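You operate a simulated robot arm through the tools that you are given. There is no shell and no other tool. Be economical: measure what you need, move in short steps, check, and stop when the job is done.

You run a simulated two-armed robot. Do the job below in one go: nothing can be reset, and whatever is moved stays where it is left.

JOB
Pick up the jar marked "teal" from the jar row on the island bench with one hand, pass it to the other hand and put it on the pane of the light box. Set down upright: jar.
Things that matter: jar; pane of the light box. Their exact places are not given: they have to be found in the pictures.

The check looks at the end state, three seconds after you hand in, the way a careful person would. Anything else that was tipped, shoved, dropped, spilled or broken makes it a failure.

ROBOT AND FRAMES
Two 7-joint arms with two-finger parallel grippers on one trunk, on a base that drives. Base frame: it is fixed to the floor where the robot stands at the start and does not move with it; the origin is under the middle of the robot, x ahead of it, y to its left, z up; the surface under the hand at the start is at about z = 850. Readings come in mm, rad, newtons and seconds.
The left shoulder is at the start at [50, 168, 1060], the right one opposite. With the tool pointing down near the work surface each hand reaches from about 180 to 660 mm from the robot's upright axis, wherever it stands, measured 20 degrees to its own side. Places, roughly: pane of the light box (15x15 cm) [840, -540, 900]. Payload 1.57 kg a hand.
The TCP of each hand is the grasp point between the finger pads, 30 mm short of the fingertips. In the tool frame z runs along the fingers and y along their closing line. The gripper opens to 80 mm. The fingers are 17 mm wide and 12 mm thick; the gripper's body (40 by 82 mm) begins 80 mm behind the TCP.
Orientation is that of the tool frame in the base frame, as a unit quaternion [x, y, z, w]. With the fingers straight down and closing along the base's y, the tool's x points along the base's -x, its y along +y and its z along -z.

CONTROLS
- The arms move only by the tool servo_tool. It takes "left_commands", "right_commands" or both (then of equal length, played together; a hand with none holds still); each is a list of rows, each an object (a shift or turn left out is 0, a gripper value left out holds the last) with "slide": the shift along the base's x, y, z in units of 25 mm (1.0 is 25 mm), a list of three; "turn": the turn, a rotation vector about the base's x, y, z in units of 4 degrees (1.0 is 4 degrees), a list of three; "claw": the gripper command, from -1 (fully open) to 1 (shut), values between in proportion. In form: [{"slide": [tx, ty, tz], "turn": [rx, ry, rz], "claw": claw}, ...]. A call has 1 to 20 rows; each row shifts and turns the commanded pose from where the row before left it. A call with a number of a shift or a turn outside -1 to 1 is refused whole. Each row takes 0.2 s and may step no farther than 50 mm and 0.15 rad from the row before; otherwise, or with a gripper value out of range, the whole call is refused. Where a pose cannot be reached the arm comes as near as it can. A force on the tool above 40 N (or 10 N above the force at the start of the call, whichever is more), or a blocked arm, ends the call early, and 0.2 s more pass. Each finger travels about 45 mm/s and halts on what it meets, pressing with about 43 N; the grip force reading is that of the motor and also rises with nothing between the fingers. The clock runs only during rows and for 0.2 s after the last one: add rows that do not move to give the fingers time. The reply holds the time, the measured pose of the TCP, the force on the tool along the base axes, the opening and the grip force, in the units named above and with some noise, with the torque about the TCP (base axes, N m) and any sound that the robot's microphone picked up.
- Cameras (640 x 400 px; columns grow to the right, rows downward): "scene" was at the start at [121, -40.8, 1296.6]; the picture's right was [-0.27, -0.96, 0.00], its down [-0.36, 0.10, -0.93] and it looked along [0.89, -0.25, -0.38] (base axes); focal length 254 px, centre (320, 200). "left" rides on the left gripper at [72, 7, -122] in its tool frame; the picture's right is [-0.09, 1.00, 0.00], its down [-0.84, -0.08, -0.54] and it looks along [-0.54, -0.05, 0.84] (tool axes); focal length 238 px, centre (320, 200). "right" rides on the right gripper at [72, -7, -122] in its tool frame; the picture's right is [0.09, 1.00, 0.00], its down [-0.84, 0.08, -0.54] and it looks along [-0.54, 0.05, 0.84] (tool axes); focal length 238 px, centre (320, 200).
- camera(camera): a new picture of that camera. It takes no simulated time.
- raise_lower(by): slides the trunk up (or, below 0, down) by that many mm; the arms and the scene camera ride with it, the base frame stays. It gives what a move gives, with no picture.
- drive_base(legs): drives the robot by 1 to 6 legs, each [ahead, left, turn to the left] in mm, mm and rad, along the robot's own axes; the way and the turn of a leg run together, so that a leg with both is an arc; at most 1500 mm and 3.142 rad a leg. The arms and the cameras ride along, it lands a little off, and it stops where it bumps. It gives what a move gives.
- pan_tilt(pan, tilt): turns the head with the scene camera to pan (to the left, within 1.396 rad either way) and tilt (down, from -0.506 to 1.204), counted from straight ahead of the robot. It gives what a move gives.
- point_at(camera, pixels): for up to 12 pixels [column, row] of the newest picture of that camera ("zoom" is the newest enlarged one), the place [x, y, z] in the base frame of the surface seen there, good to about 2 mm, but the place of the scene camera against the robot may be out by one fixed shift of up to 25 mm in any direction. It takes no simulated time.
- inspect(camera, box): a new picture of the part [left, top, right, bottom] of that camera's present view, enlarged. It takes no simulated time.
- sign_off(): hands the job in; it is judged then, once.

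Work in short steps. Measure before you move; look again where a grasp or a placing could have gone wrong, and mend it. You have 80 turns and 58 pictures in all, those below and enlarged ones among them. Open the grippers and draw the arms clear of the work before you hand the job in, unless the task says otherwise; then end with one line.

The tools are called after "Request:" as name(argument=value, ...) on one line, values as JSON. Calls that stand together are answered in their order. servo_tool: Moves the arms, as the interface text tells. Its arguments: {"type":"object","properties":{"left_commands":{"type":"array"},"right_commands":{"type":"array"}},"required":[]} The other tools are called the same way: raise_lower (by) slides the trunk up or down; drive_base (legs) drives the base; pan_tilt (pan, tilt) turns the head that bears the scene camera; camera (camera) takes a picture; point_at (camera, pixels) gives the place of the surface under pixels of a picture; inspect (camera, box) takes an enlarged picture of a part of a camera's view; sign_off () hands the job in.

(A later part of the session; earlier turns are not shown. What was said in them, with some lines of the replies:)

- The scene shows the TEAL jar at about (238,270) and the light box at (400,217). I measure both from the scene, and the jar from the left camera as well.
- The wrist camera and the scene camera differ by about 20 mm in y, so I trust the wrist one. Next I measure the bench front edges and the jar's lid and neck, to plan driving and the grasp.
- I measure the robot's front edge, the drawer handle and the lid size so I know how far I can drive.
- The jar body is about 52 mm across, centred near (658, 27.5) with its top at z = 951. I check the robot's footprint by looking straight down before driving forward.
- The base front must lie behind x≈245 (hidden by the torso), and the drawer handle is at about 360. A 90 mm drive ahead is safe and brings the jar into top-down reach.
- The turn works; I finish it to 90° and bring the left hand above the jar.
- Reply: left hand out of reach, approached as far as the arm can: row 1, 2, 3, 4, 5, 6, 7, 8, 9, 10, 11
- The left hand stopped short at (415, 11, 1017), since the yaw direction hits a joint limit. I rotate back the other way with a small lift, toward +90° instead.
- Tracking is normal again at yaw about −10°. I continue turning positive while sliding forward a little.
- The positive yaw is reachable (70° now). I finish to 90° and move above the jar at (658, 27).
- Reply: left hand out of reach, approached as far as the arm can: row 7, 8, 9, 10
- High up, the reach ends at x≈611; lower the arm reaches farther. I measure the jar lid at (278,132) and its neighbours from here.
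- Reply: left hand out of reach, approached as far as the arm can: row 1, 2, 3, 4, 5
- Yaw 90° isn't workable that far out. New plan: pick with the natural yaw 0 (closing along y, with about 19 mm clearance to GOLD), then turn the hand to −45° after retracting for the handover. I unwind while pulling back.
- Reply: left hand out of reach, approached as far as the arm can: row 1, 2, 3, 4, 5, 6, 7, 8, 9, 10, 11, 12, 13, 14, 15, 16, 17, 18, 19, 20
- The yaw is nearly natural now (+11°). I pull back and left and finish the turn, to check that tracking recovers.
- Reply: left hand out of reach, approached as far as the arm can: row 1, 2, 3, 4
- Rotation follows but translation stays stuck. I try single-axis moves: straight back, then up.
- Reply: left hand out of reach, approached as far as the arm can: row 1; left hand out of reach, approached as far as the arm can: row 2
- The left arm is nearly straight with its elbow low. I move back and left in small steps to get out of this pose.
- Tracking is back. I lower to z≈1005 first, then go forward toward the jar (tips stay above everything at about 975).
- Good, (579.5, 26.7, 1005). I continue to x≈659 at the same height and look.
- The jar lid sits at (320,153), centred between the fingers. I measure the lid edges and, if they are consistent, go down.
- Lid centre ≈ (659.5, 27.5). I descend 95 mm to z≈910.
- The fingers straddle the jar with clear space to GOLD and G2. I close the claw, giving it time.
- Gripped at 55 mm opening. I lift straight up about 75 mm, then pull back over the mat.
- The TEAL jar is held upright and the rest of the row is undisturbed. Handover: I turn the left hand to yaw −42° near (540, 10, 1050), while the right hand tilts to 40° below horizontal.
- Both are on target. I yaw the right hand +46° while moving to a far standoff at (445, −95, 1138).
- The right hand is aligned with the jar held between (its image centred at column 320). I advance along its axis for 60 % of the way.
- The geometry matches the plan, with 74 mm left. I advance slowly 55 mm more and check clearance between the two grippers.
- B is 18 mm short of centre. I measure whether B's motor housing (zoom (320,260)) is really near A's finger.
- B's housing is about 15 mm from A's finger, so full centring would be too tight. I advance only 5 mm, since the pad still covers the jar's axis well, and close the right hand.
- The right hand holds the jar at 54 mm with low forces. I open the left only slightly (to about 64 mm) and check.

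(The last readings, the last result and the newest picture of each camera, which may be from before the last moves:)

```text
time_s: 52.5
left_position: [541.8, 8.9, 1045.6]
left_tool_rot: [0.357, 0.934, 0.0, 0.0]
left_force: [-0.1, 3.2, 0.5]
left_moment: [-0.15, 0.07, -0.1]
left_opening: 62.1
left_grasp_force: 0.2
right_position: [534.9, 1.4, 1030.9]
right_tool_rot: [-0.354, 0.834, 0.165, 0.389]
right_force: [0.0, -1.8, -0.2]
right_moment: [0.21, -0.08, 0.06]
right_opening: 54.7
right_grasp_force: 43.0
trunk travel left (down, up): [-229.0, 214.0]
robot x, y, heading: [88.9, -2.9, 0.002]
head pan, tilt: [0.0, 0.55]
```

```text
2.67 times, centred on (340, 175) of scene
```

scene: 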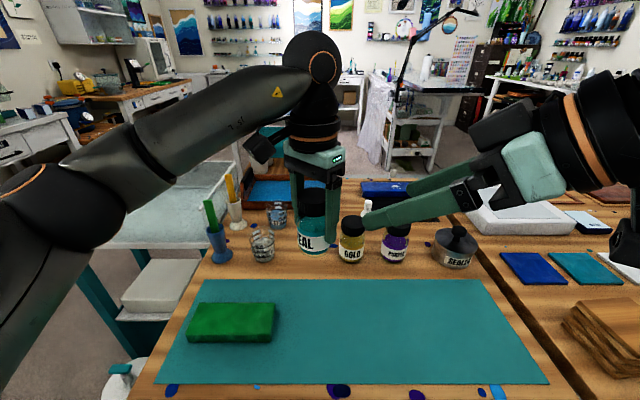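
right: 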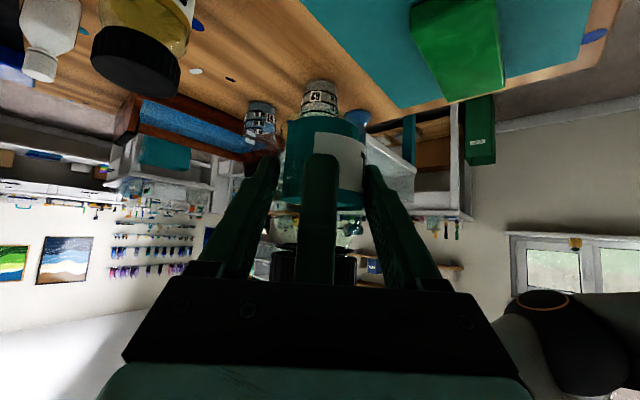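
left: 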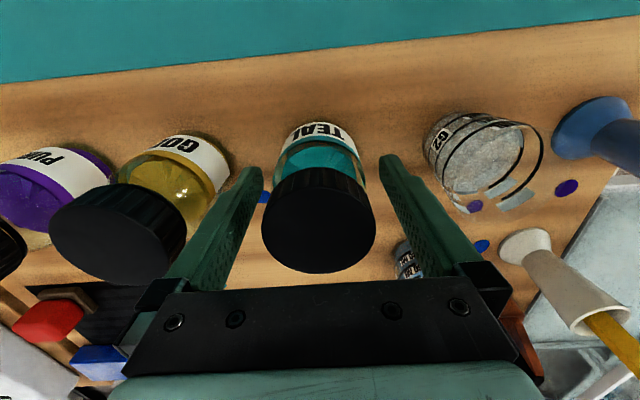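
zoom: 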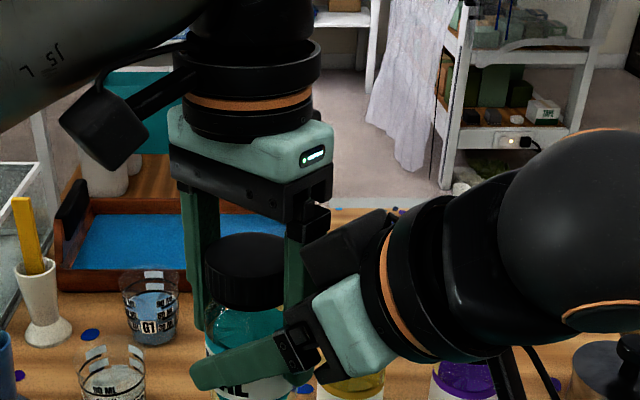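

There is a small side force (3 N) and the opening stalled at 62, so A's near finger lightly touches B's housing. I ease the opening to about 60 and lift the left hand slowly.

Request:
servo_tool(left_commands=[{"claw": -0.5, "slide": [0.03, 0.03, 0]}, {}, {"slide": [0, 0, 0.2]}, {"slide": [0, 0, 0.3]}])

```text
time_s: 53.5
left_position: [543.4, 9.2, 1058.2]
left_tool_rot: [0.359, 0.933, 0.0, 0.0]
left_force: [0.1, 0.7, -1.0]
left_moment: [0.0, 0.01, -0.04]
left_opening: 60.2
left_grasp_force: 0.0
right_position: [534.0, 0.9, 1030.1]
right_tool_rot: [-0.355, 0.834, 0.165, 0.388]
right_force: [0.1, 0.5, -0.2]
right_moment: [-0.01, -0.04, -0.01]
right_opening: 54.4
right_grasp_force: 43.0
trunk travel left (down, up): [-229.0, 214.0]
robot x, y, heading: [86.3, -2.3, 0.004]
head pan, tilt: [0.0, 0.55]
```

The forces vanished. I continue lifting the left hand 90 mm to clear the lid.

Request:
servo_tool(left_commands=[{"slide": [0, 0, 0.4]}, {"slide": [0, 0, 0.4]}, {"slide": [0, 0, 0.4]}, {"slide": [0, 0, 0.4]}, {"slide": [0, 0, 0.4]}, {"slide": [0, 0, 0.4]}, {"slide": [0, 0, 0.4]}, {"slide": [0, 0, 0.4]}, {"slide": [0, 0, 0.4]}])

Request:
camera(camera="scene")

```text
time_s: 55.5
left_position: [542.3, 10.2, 1147.9]
left_tool_rot: [0.357, 0.934, 0.0, 0.0]
left_force: [-0.3, -0.3, -0.3]
left_moment: [0.0, 0.0, -0.01]
left_opening: 60.0
left_grasp_force: 0.1
right_position: [533.8, 1.1, 1030.6]
right_tool_rot: [-0.356, 0.834, 0.166, 0.388]
right_force: [0.1, 0.5, -0.6]
right_moment: [0.01, -0.03, -0.01]
right_opening: 54.5
right_grasp_force: 42.7
trunk travel left (down, up): [-229.0, 214.0]
robot x, y, heading: [89.8, -2.7, -0.002]
head pan, tilt: [0.0, 0.55]
```

```text
34 pictures are left
```

scene: 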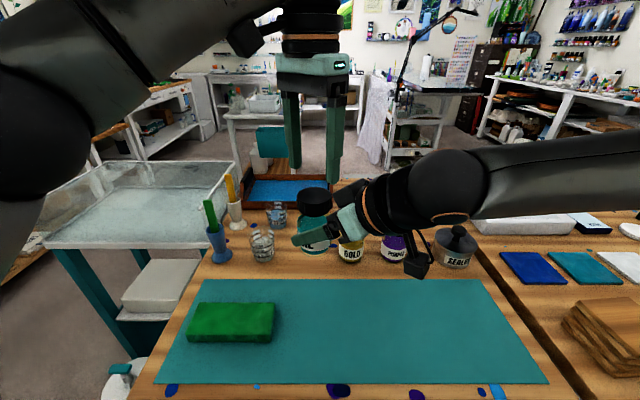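

The handover is done and the right hand holds the jar alone. I withdraw the left arm to the left and swing the right hand back to yaw 0 at about (474, −199, 1110).

Request:
servo_tool(left_commands=[{"slide": [-0.5, 0.7, 0.2], "turn": [0, 0, 0.9]}, {"slide": [-0.5, 0.7, 0.2], "turn": [0, 0, 0.9]}, {"slide": [-0.5, 0.7, 0.2], "turn": [0, 0, 0.9]}, {"slide": [-0.5, 0.7, 0.2], "turn": [0, 0, 0.9]}, {"slide": [-0.5, 0.7, 0.2], "turn": [0, 0, 0.9]}, {"slide": [-0.5, 0.7, 0.2], "turn": [0, 0, 0.9]}, {"slide": [-0.5, 0.7, 0.2], "turn": [0, 0, 0.9]}, {"slide": [-0.5, 0.7, 0.2], "turn": [0, 0, 0.9]}, {"slide": [-0.5, 0.7, 0.2], "turn": [0, 0, 0.9]}, {"slide": [-0.5, 0.7, 0.2], "turn": [0, 0, 0.9]}, {"slide": [-0.5, 0, 0], "turn": [0, 0, 0.9]}, {"slide": [-0.5, 0, 0], "turn": [0, 0, 0.6]}], right_commands=[{"slide": [-0.2, -0.66, 0.27], "turn": [0, 0, -0.96]}, {"slide": [-0.2, -0.66, 0.27], "turn": [0, 0, -0.96]}, {"slide": [-0.2, -0.66, 0.27], "turn": [0, 0, -0.96]}, {"slide": [-0.2, -0.66, 0.27], "turn": [0, 0, -0.96]}, {"slide": [-0.2, -0.66, 0.27], "turn": [0, 0, -0.96]}, {"slide": [-0.2, -0.66, 0.27], "turn": [0, 0, -0.96]}, {"slide": [-0.2, -0.66, 0.27], "turn": [0, 0, -0.96]}, {"slide": [-0.2, -0.66, 0.27], "turn": [0, 0, -0.96]}, {"slide": [-0.2, -0.66, 0.27], "turn": [0, 0, -0.96]}, {"slide": [-0.2, -0.66, 0.27], "turn": [0, 0, -0.96]}, {"slide": [-0.2, -0.66, 0.27], "turn": [0, 0, -0.96]}, {"slide": [-0.2, -0.66, 0.27], "turn": [0, 0, -0.96]}])

Request:
pan_tilt(pan=-0.5, tilt=0.55)

Request:
camera(camera="scene")

Request:
camera(camera="right")

```text
time_s: 58.1
left_position: [391.7, 184.7, 1198.1]
left_tool_rot: [-0.001, 1.0, 0.0, 0.0]
left_force: [0.0, -0.4, 0.2]
left_moment: [-0.02, -0.02, 0.01]
left_opening: 60.0
left_grasp_force: 0.1
right_position: [473.9, -196.7, 1113.4]
right_tool_rot: [0.0, 0.907, 0.0, 0.421]
right_force: [-0.1, 0.3, -0.4]
right_moment: [-0.04, -0.02, -0.01]
right_opening: 54.7
right_grasp_force: 42.8
trunk travel left (down, up): [-229.0, 214.0]
robot x, y, heading: [88.8, -3.9, 0.004]
head pan, tilt: [0.0, 0.55]
```

```text
time_s: 59.0
left_position: [392.9, 184.9, 1197.7]
left_tool_rot: [0.0, 1.0, 0.0, 0.001]
left_force: [-0.1, -0.2, 0.0]
left_moment: [0.0, -0.02, 0.04]
left_opening: 60.1
left_grasp_force: 0.1
right_position: [473.8, -196.5, 1112.1]
right_tool_rot: [0.0, 0.907, 0.0, 0.422]
right_force: [0.4, 0.3, -1.5]
right_moment: [0.01, 0.0, -0.02]
right_opening: 54.6
right_grasp_force: 43.5
trunk travel left (down, up): [-229.0, 214.0]
robot x, y, heading: [87.2, -2.6, 0.002]
head pan, tilt: [-0.499, 0.55]
```

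```text
33 pictures are left
```

scene: 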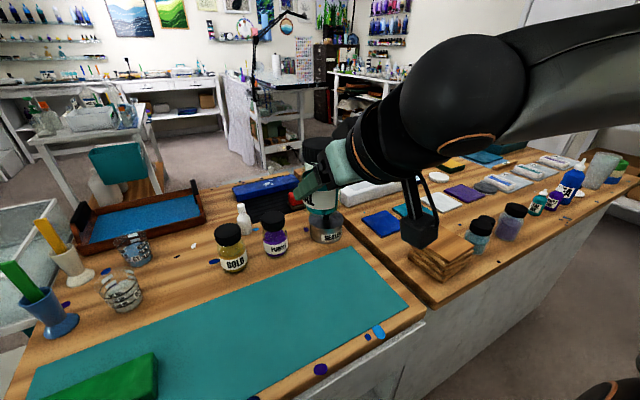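

```text
32 pictures are left
```

right: 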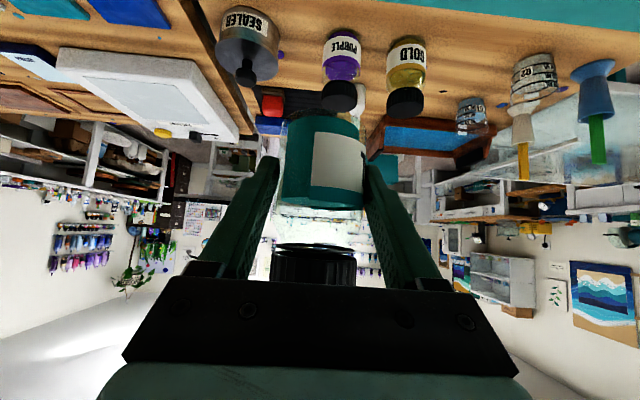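

The light box pane is visible in the right wrist camera at about (140,90). I enlarge it to measure its corners.

Request:
inspect(camera="right", box=[40, 30, 264, 170])

```text
2.86 times, centred on (152, 100) of right
```

zoom: 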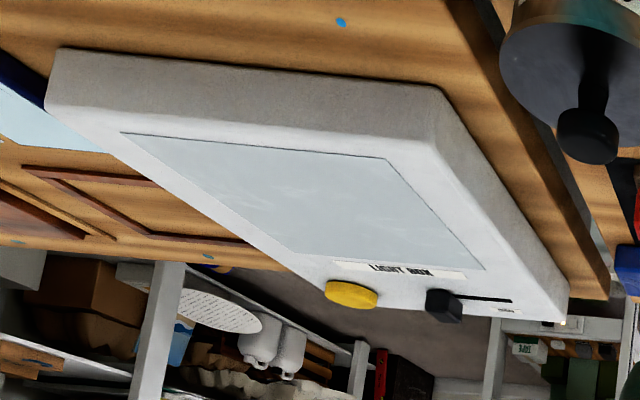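

Request:
point_at(camera="zoom", pixels=[[126, 136], [385, 160], [482, 268], [298, 254], [310, 195], [260, 115], [80, 60], [430, 100], [595, 100], [590, 135]])

```text
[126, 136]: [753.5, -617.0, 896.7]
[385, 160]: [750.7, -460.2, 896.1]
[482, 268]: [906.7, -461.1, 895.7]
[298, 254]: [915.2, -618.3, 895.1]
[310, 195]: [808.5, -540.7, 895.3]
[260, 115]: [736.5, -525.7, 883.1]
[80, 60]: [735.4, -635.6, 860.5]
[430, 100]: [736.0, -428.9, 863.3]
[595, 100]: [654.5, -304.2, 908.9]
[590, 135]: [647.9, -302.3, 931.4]
```

Pane: x 752–911, y −618…−461, z 896. I move the base about 340 mm right, backing off slightly first, so the spot is in easy reach of the right arm.

Request:
drive_base(legs=[[-40, 0, 0], [0, -340, 0], [40, 0, 0]])

Request:
camera(camera="right")

```text
time_s: 63.6
left_position: [392.6, -156.0, 1198.0]
left_tool_rot: [-0.002, 1.0, 0.0, 0.0]
left_force: [0.9, -0.2, 0.2]
left_moment: [0.01, -0.02, 0.01]
left_opening: 60.1
left_grasp_force: 0.0
right_position: [475.6, -537.4, 1112.8]
right_tool_rot: [-0.002, 0.907, 0.001, 0.422]
right_force: [-0.6, 0.4, -0.6]
right_moment: [-0.01, 0.0, 0.0]
right_opening: 54.4
right_grasp_force: 42.8
trunk travel left (down, up): [-229.0, 214.0]
robot x, y, heading: [91.1, -337.5, -0.001]
head pan, tilt: [-0.499, 0.55]
```

```text
30 pictures are left
```

right: 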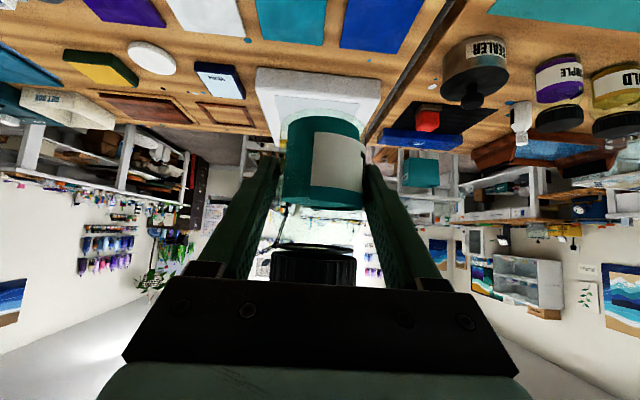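

Jar well aligned. I lower to z≈1010 while moving forward to x≈800.

Request:
servo_tool(right_commands=[{"slide": [0.8, 0, -0.5]}, {"slide": [0.8, 0, -0.5]}, {"slide": [0.8, 0, -0.5]}, {"slide": [0.8, 0, -0.5]}, {"slide": [0.8, 0, -0.5]}, {"slide": [0.8, 0, -0.5]}, {"slide": [0.8, 0, -0.5]}, {"slide": [0.8, 0, -0.5]}, {"slide": [0.8, 0, 0]}, {"slide": [0.8, 0, 0]}, {"slide": [0.8, 0, 0]}, {"slide": [0.8, 0, 0]}, {"slide": [0.8, 0, 0]}, {"slide": [0.8, 0, 0]}, {"slide": [0.8, 0, 0]}, {"slide": [0.8, 0, 0]}])

Request:
camera(camera="scene")

Request:
camera(camera="right")

```text
time_s: 67.0
left_position: [392.4, -155.4, 1197.9]
left_tool_rot: [-0.002, 1.0, 0.0, 0.0]
left_force: [1.2, 0.8, 0.0]
left_moment: [0.03, 0.03, -0.01]
left_opening: 59.9
left_grasp_force: 0.0
right_position: [773.1, -553.9, 1014.2]
right_tool_rot: [-0.001, 0.907, 0.0, 0.422]
right_force: [0.0, 0.0, -0.6]
right_moment: [-0.01, 0.04, -0.01]
right_opening: 54.5
right_grasp_force: 43.3
right hand out of reach, approached as far as the arm can: row 15, 16
trunk travel left (down, up): [-229.0, 214.0]
robot x, y, heading: [90.4, -341.0, 0.007]
head pan, tilt: [-0.499, 0.55]
```

```text
29 pictures are left
```

scene: 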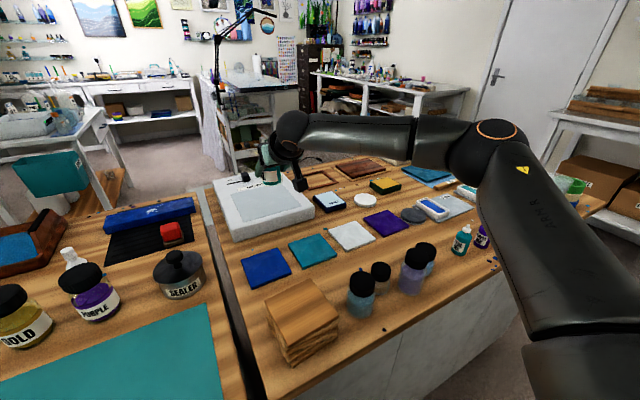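

```text
28 pictures are left
```

right: 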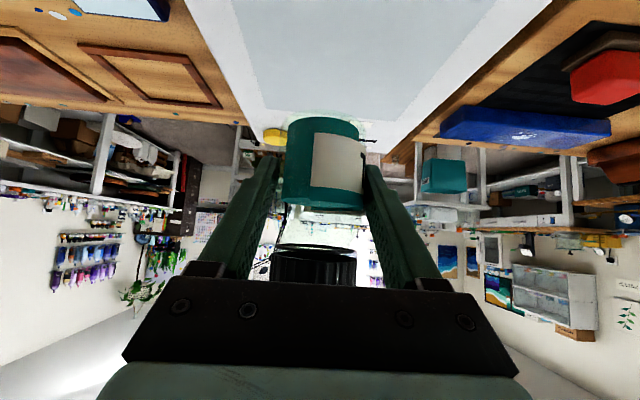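

The arm stops at x≈773, 30 mm short. I drive the base 30 mm ahead; the jar rides along well above the pane.

Request:
drive_base(legs=[[30, 0, 0]])

Request:
servo_tool(right_commands=[{"slide": [-0.1, 0, -0.4]}, {"slide": [0, 0.1, -0.4]}, {"slide": [0, 0.2, -0.4]}, {"slide": [0, 0.2, -0.4]}])

```text
time_s: 67.8
left_position: [410.2, -140.7, 1197.7]
left_tool_rot: [-0.006, 1.0, -0.001, 0.0]
left_force: [0.4, 0.6, -1.6]
left_moment: [-0.04, 0.0, -0.02]
left_opening: 59.9
left_grasp_force: 0.1
right_position: [793.2, -537.3, 1014.7]
right_tool_rot: [-0.006, 0.906, 0.002, 0.423]
right_force: [-0.7, -0.3, -1.5]
right_moment: [0.0, -0.01, 0.04]
right_opening: 54.5
right_grasp_force: 43.5
trunk travel left (down, up): [-229.0, 214.0]
robot x, y, heading: [113.1, -330.6, 0.014]
head pan, tilt: [-0.499, 0.55]
```

```text
time_s: 68.8
left_position: [410.6, -140.5, 1197.5]
left_tool_rot: [-0.006, 1.0, -0.001, 0.0]
left_force: [0.0, -0.2, -0.5]
left_moment: [-0.01, 0.01, 0.01]
left_opening: 60.0
left_grasp_force: 0.0
right_position: [784.1, -530.3, 975.7]
right_tool_rot: [-0.006, 0.906, 0.003, 0.423]
right_force: [-0.7, -0.6, -0.1]
right_moment: [-0.02, 0.04, -0.04]
right_opening: 54.6
right_grasp_force: 42.8
right hand out of reach, approached as far as the arm can: row 3, 4
trunk travel left (down, up): [-229.0, 214.0]
robot x, y, heading: [109.7, -329.4, 0.013]
head pan, tilt: [-0.499, 0.55]
```

The arm is near its limit, but the jar (centre ≈ (795, −530)) is already fully over the pane. I lower with the trunk instead: 28 mm down, leaving about 6 mm, then look.

Request:
raise_lower(by=-28)

Request:
inspect(camera="scene", box=[180, 100, 340, 200])

Request:
camera(camera="right")

```text
time_s: 69.5
left_position: [410.2, -142.5, 1170.0]
left_tool_rot: [-0.006, 1.0, 0.0, 0.0]
left_force: [0.5, 0.9, 0.3]
left_moment: [-0.01, 0.01, 0.02]
left_opening: 60.2
left_grasp_force: 0.1
right_position: [784.3, -528.4, 946.9]
right_tool_rot: [-0.005, 0.906, 0.003, 0.422]
right_force: [0.5, -0.5, -1.2]
right_moment: [-0.01, 0.03, 0.0]
right_opening: 54.7
right_grasp_force: 42.5
trunk travel left (down, up): [-201.0, 242.0]
robot x, y, heading: [104.1, -332.2, 0.012]
head pan, tilt: [-0.499, 0.55]
```

```text
4.00 times, centred on (260, 150) of scene
```

zoom: 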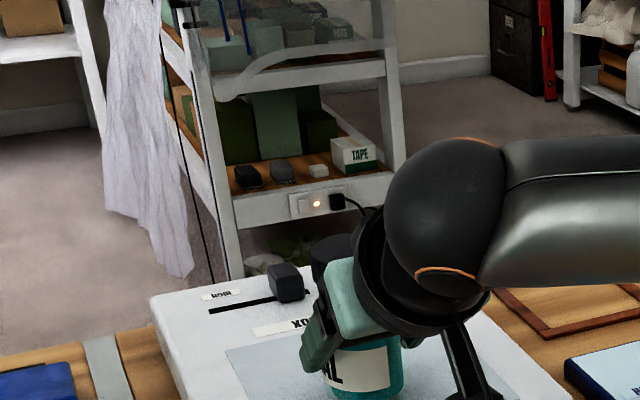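

```text
26 pictures are left
```

right: 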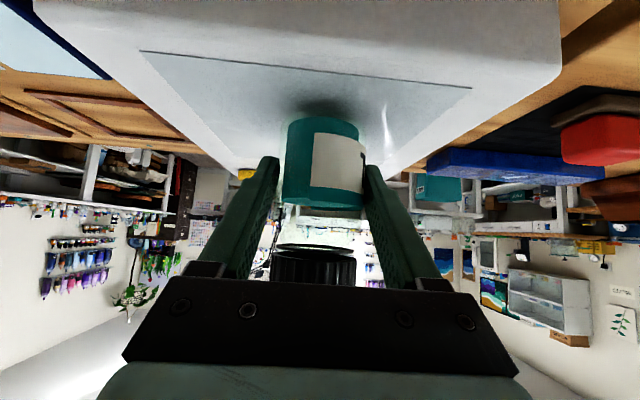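

The jar hovers over the pane. I measure the jar's bottom rim at (320,120) and the pane just under it.

Request:
inspect(camera="right", box=[240, 60, 400, 160])

Request:
point_at(camera="zoom", pixels=[[320, 235], [320, 245], [320, 255], [320, 270], [320, 222], [320, 190], [200, 250], [450, 250]])

Request:
point_at(camera="right", pixels=[[320, 145], [320, 160], [145, 53], [468, 88], [322, 180]])

```text
4.00 times, centred on (320, 110) of right
```

zoom: 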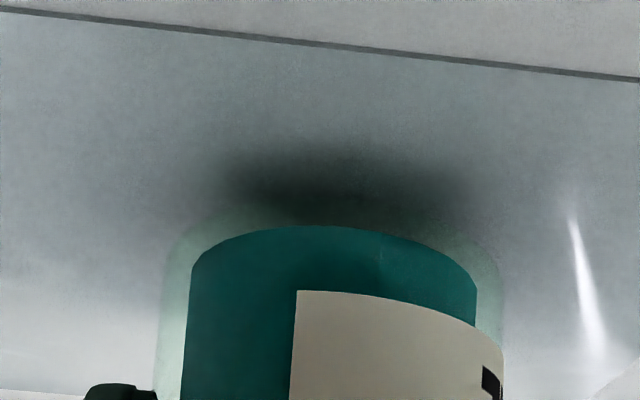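

```text
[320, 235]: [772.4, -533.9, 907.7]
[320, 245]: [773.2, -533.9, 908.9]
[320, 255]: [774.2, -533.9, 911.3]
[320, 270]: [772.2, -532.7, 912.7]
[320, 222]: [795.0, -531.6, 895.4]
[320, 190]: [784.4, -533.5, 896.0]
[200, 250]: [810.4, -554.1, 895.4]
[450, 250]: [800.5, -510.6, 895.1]
```

```text
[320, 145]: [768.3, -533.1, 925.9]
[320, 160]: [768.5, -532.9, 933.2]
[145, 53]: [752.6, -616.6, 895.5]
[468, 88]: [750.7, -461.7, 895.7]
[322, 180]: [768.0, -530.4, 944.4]
```

Gap is about 6 mm; the jar's near side at x≈768 is well inside the pane edge at 752. I lower 5 mm more by trunk.

Request:
raise_lower(by=-5)

Request:
inspect(camera="right", box=[240, 60, 400, 160])

```text
time_s: 70.1
left_position: [410.8, -142.0, 1164.9]
left_tool_rot: [-0.006, 1.0, 0.0, 0.0]
left_force: [-0.2, 0.1, 0.3]
left_moment: [-0.01, 0.01, 0.0]
left_opening: 60.0
left_grasp_force: 0.0
right_position: [783.7, -530.8, 943.9]
right_tool_rot: [-0.006, 0.906, 0.004, 0.423]
right_force: [0.1, 0.4, -1.5]
right_moment: [-0.01, -0.01, -0.02]
right_opening: 54.3
right_grasp_force: 43.2
trunk travel left (down, up): [-196.0, 247.0]
robot x, y, heading: [111.6, -326.6, 0.014]
head pan, tilt: [-0.499, 0.55]
```

```text
4.00 times, centred on (320, 110) of right
```

zoom: 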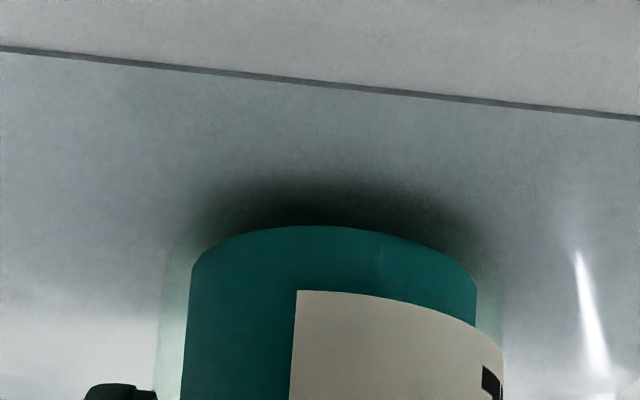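

There is no contact force yet. I lower 1.5 mm more and watch the force.

Request:
raise_lower(by=-1.5)

```text
time_s: 70.6
left_position: [410.5, -140.8, 1163.7]
left_tool_rot: [-0.007, 1.0, -0.001, 0.0]
left_force: [0.1, 0.9, -0.4]
left_moment: [0.0, 0.0, 0.01]
left_opening: 59.9
left_grasp_force: 0.2
right_position: [783.4, -528.3, 940.4]
right_tool_rot: [-0.006, 0.906, 0.004, 0.423]
right_force: [-0.2, 0.0, -0.5]
right_moment: [0.0, 0.06, 0.01]
right_opening: 54.5
right_grasp_force: 42.7
trunk travel left (down, up): [-194.0, 249.0]
robot x, y, heading: [107.1, -331.8, 0.011]
head pan, tilt: [-0.499, 0.55]
```

Request:
raise_lower(by=-1)

Request:
inspect(camera="right", box=[240, 60, 400, 160])

```text
time_s: 71.1
left_position: [409.9, -141.2, 1161.7]
left_tool_rot: [-0.007, 1.0, -0.001, 0.0]
left_force: [1.5, -0.8, 0.0]
left_moment: [0.01, -0.01, 0.01]
left_opening: 59.7
left_grasp_force: 0.0
right_position: [784.5, -529.3, 940.1]
right_tool_rot: [-0.007, 0.906, 0.004, 0.422]
right_force: [0.2, -0.1, -0.5]
right_moment: [0.0, 0.0, -0.02]
right_opening: 54.5
right_grasp_force: 43.3
trunk travel left (down, up): [-193.0, 250.0]
robot x, y, heading: [110.4, -332.1, 0.011]
head pan, tilt: [-0.499, 0.55]
```

```text
4.00 times, centred on (320, 110) of right
```

zoom: 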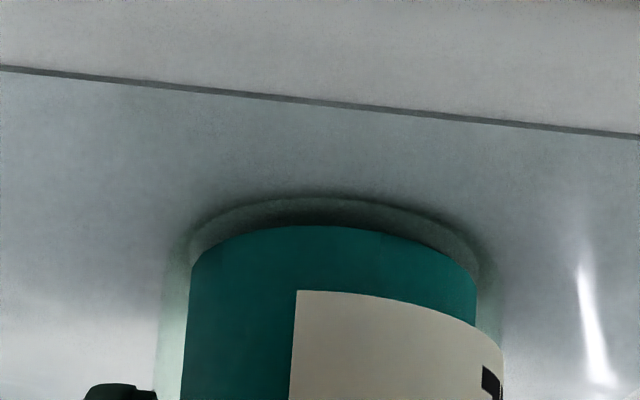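

The glass foot now shows against the pane, nearly touching. I lower one more mm and watch for contact force.

Request:
raise_lower(by=-1)

```text
time_s: 71.6
left_position: [409.4, -140.8, 1161.4]
left_tool_rot: [-0.007, 1.0, -0.001, -0.001]
left_force: [0.1, -0.2, 1.1]
left_moment: [-0.02, -0.01, 0.02]
left_opening: 60.2
left_grasp_force: 0.1
right_position: [784.5, -528.3, 939.4]
right_tool_rot: [-0.006, 0.906, 0.004, 0.424]
right_force: [0.4, -0.9, 0.8]
right_moment: [-0.07, 0.06, 0.0]
right_opening: 54.4
right_grasp_force: 42.9
trunk travel left (down, up): [-192.0, 251.0]
robot x, y, heading: [110.6, -332.7, 0.013]
head pan, tilt: [-0.499, 0.55]
```

The force is turning upward (+0.8), so it is essentially in contact. I open the right claw fully.

Request:
servo_tool(right_commands=[{"claw": -0.5}, {}, {"claw": -1}, {}, {}, {}])

Request:
camera(camera="right")

```text
time_s: 73.0
left_position: [411.3, -139.9, 1160.8]
left_tool_rot: [-0.008, 1.0, 0.001, 0.0]
left_force: [0.1, 0.5, 0.5]
left_moment: [-0.03, 0.04, 0.03]
left_opening: 59.9
left_grasp_force: 0.1
right_position: [785.5, -527.0, 939.3]
right_tool_rot: [-0.008, 0.907, 0.004, 0.422]
right_force: [0.6, -0.9, 0.2]
right_moment: [-0.04, 0.05, 0.02]
right_opening: 80.0
right_grasp_force: 0.0
trunk travel left (down, up): [-192.0, 251.0]
robot x, y, heading: [106.3, -331.8, 0.016]
head pan, tilt: [-0.499, 0.55]
```

```text
22 pictures are left
```

right: 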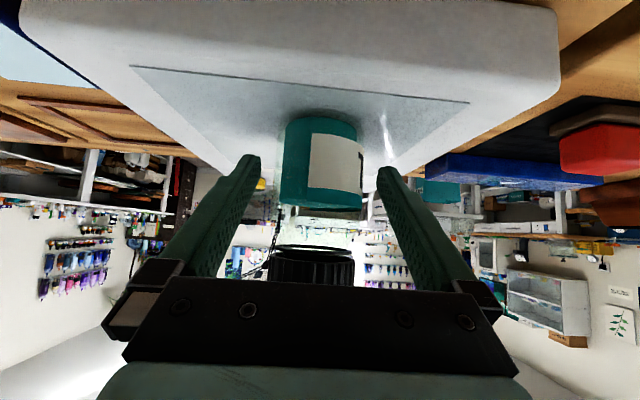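

Released; the jar stands free between the open fingers. I back out along the tool axis in small steps.

Request:
servo_tool(right_commands=[{"slide": [-0.25, 0, 0.2]}, {"slide": [-0.25, 0, 0.2]}, {"slide": [-0.25, 0, 0.2]}])

```text
time_s: 73.8
left_position: [409.4, -140.3, 1162.3]
left_tool_rot: [-0.008, 1.0, -0.002, 0.001]
left_force: [-0.6, -0.2, 0.0]
left_moment: [0.07, 0.01, -0.01]
left_opening: 60.1
left_grasp_force: 0.1
right_position: [766.4, -527.9, 955.2]
right_tool_rot: [-0.006, 0.906, 0.003, 0.424]
right_force: [-0.5, -1.2, 0.5]
right_moment: [0.03, -0.04, 0.05]
right_opening: 80.0
right_grasp_force: 0.1
trunk travel left (down, up): [-192.0, 251.0]
robot x, y, heading: [109.0, -330.4, 0.02]
head pan, tilt: [-0.499, 0.55]
```

It tracks cleanly, with no force. I continue back well clear and then look at the result.

Request:
servo_tool(right_commands=[{"slide": [-0.5, 0, 0.4]}, {"slide": [-0.5, 0, 0.4]}, {"slide": [-0.5, 0, 0.4]}, {"slide": [-0.6, 0, 0.4]}, {"slide": [-0.8, 0, 0.3]}, {"slide": [-0.8, 0, 0.3]}, {"slide": [-0.8, 0, 0.3]}, {"slide": [-0.8, 0, 0.3]}, {"slide": [-0.8, 0, 0.3]}, {"slide": [-0.8, 0, 0.3]}, {"slide": [-0.8, 0, 0.3]}, {"slide": [-0.8, 0, 0.3]}], left_commands=[{"claw": -1}, {}, {}, {}, {}, {}, {}, {}, {}, {}, {}, {}])

Request:
camera(camera="right")

Request:
camera(camera="scene")

```text
time_s: 76.4
left_position: [409.6, -140.4, 1161.5]
left_tool_rot: [-0.008, 1.0, 0.0, 0.001]
left_force: [-0.6, -0.1, -0.6]
left_moment: [-0.01, -0.07, 0.01]
left_opening: 79.6
left_grasp_force: 0.0
right_position: [552.6, -528.7, 1053.9]
right_tool_rot: [-0.007, 0.906, 0.004, 0.422]
right_force: [-0.1, 0.9, 0.4]
right_moment: [0.02, -0.03, 0.02]
right_opening: 80.0
right_grasp_force: 0.0
trunk travel left (down, up): [-192.0, 251.0]
robot x, y, heading: [109.0, -330.6, 0.019]
head pan, tilt: [-0.499, 0.55]
```

```text
21 pictures are left
```

right: 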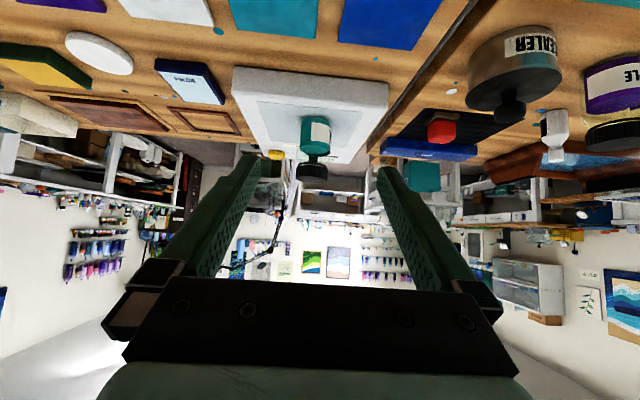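

```text
20 pictures are left
```

scene: 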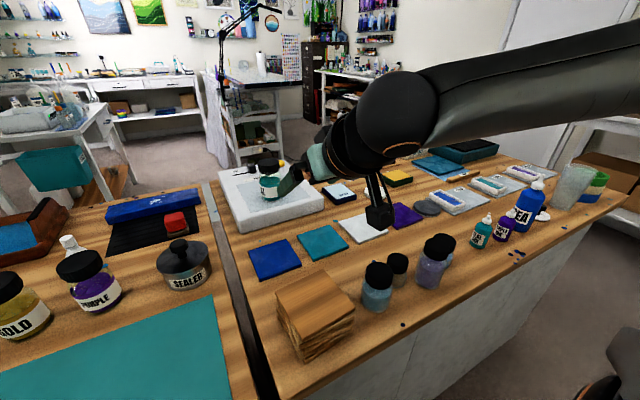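

The jar stands upright on the pane. I pull the right arm a bit farther up and back, then verify with a close look.

Request:
servo_tool(right_commands=[{"slide": [-0.5, 0, 0.6]}, {"slide": [-0.5, 0, 0.6]}, {"slide": [-0.5, 0, 0.6]}, {"slide": [-0.5, 0, 0.6]}, {"slide": [-0.5, 0, 0.6]}, {"slide": [-0.5, 0, 0.6]}])

Request:
inspect(camera="right", box=[220, 60, 412, 180])

Request:
point_at(camera="right", pixels=[[316, 118], [316, 135]])

Request:
inspect(camera="scene", box=[0, 140, 320, 340])

```text
time_s: 77.8
left_position: [408.9, -141.5, 1161.7]
left_tool_rot: [-0.006, 1.0, -0.001, -0.001]
left_force: [-0.8, -0.6, 0.1]
left_moment: [0.02, 0.02, 0.02]
left_opening: 80.2
left_grasp_force: 0.0
right_position: [478.5, -529.9, 1144.2]
right_tool_rot: [-0.006, 0.906, 0.003, 0.422]
right_force: [0.3, 0.0, -0.4]
right_moment: [0.01, 0.03, -0.02]
right_opening: 80.0
right_grasp_force: 0.1
trunk travel left (down, up): [-192.0, 251.0]
robot x, y, heading: [110.1, -330.0, 0.013]
head pan, tilt: [-0.499, 0.55]
```

```text
3.33 times, centred on (316, 120) of right
```

zoom: 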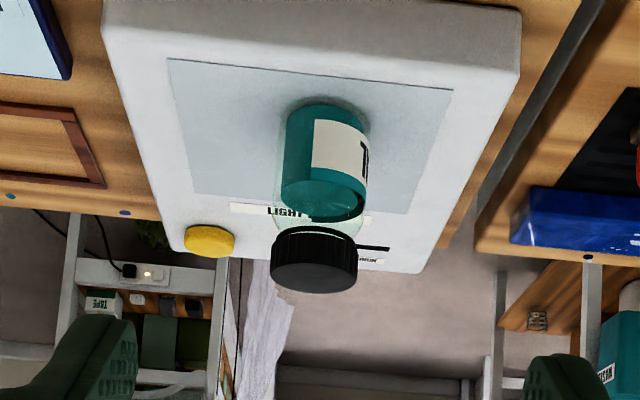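

```text
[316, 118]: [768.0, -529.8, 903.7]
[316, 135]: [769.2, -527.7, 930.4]
```

```text
2.00 times, centred on (160, 240) of scene
```

zoom: 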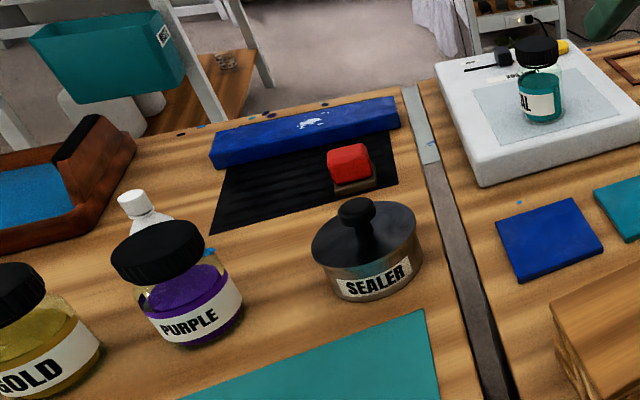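

The jar stands upright inside the pane (centre ≈ (795, −529)), nothing else was disturbed, and both hands are open and clear. I hand in.

Request:
sign_off()

```text
The job is handed in.
```

The "teal" jar was picked up with the left hand, passed to the right, and now stands upright on the pane of the light box, with nothing else visibly disturbed in the last pictures.
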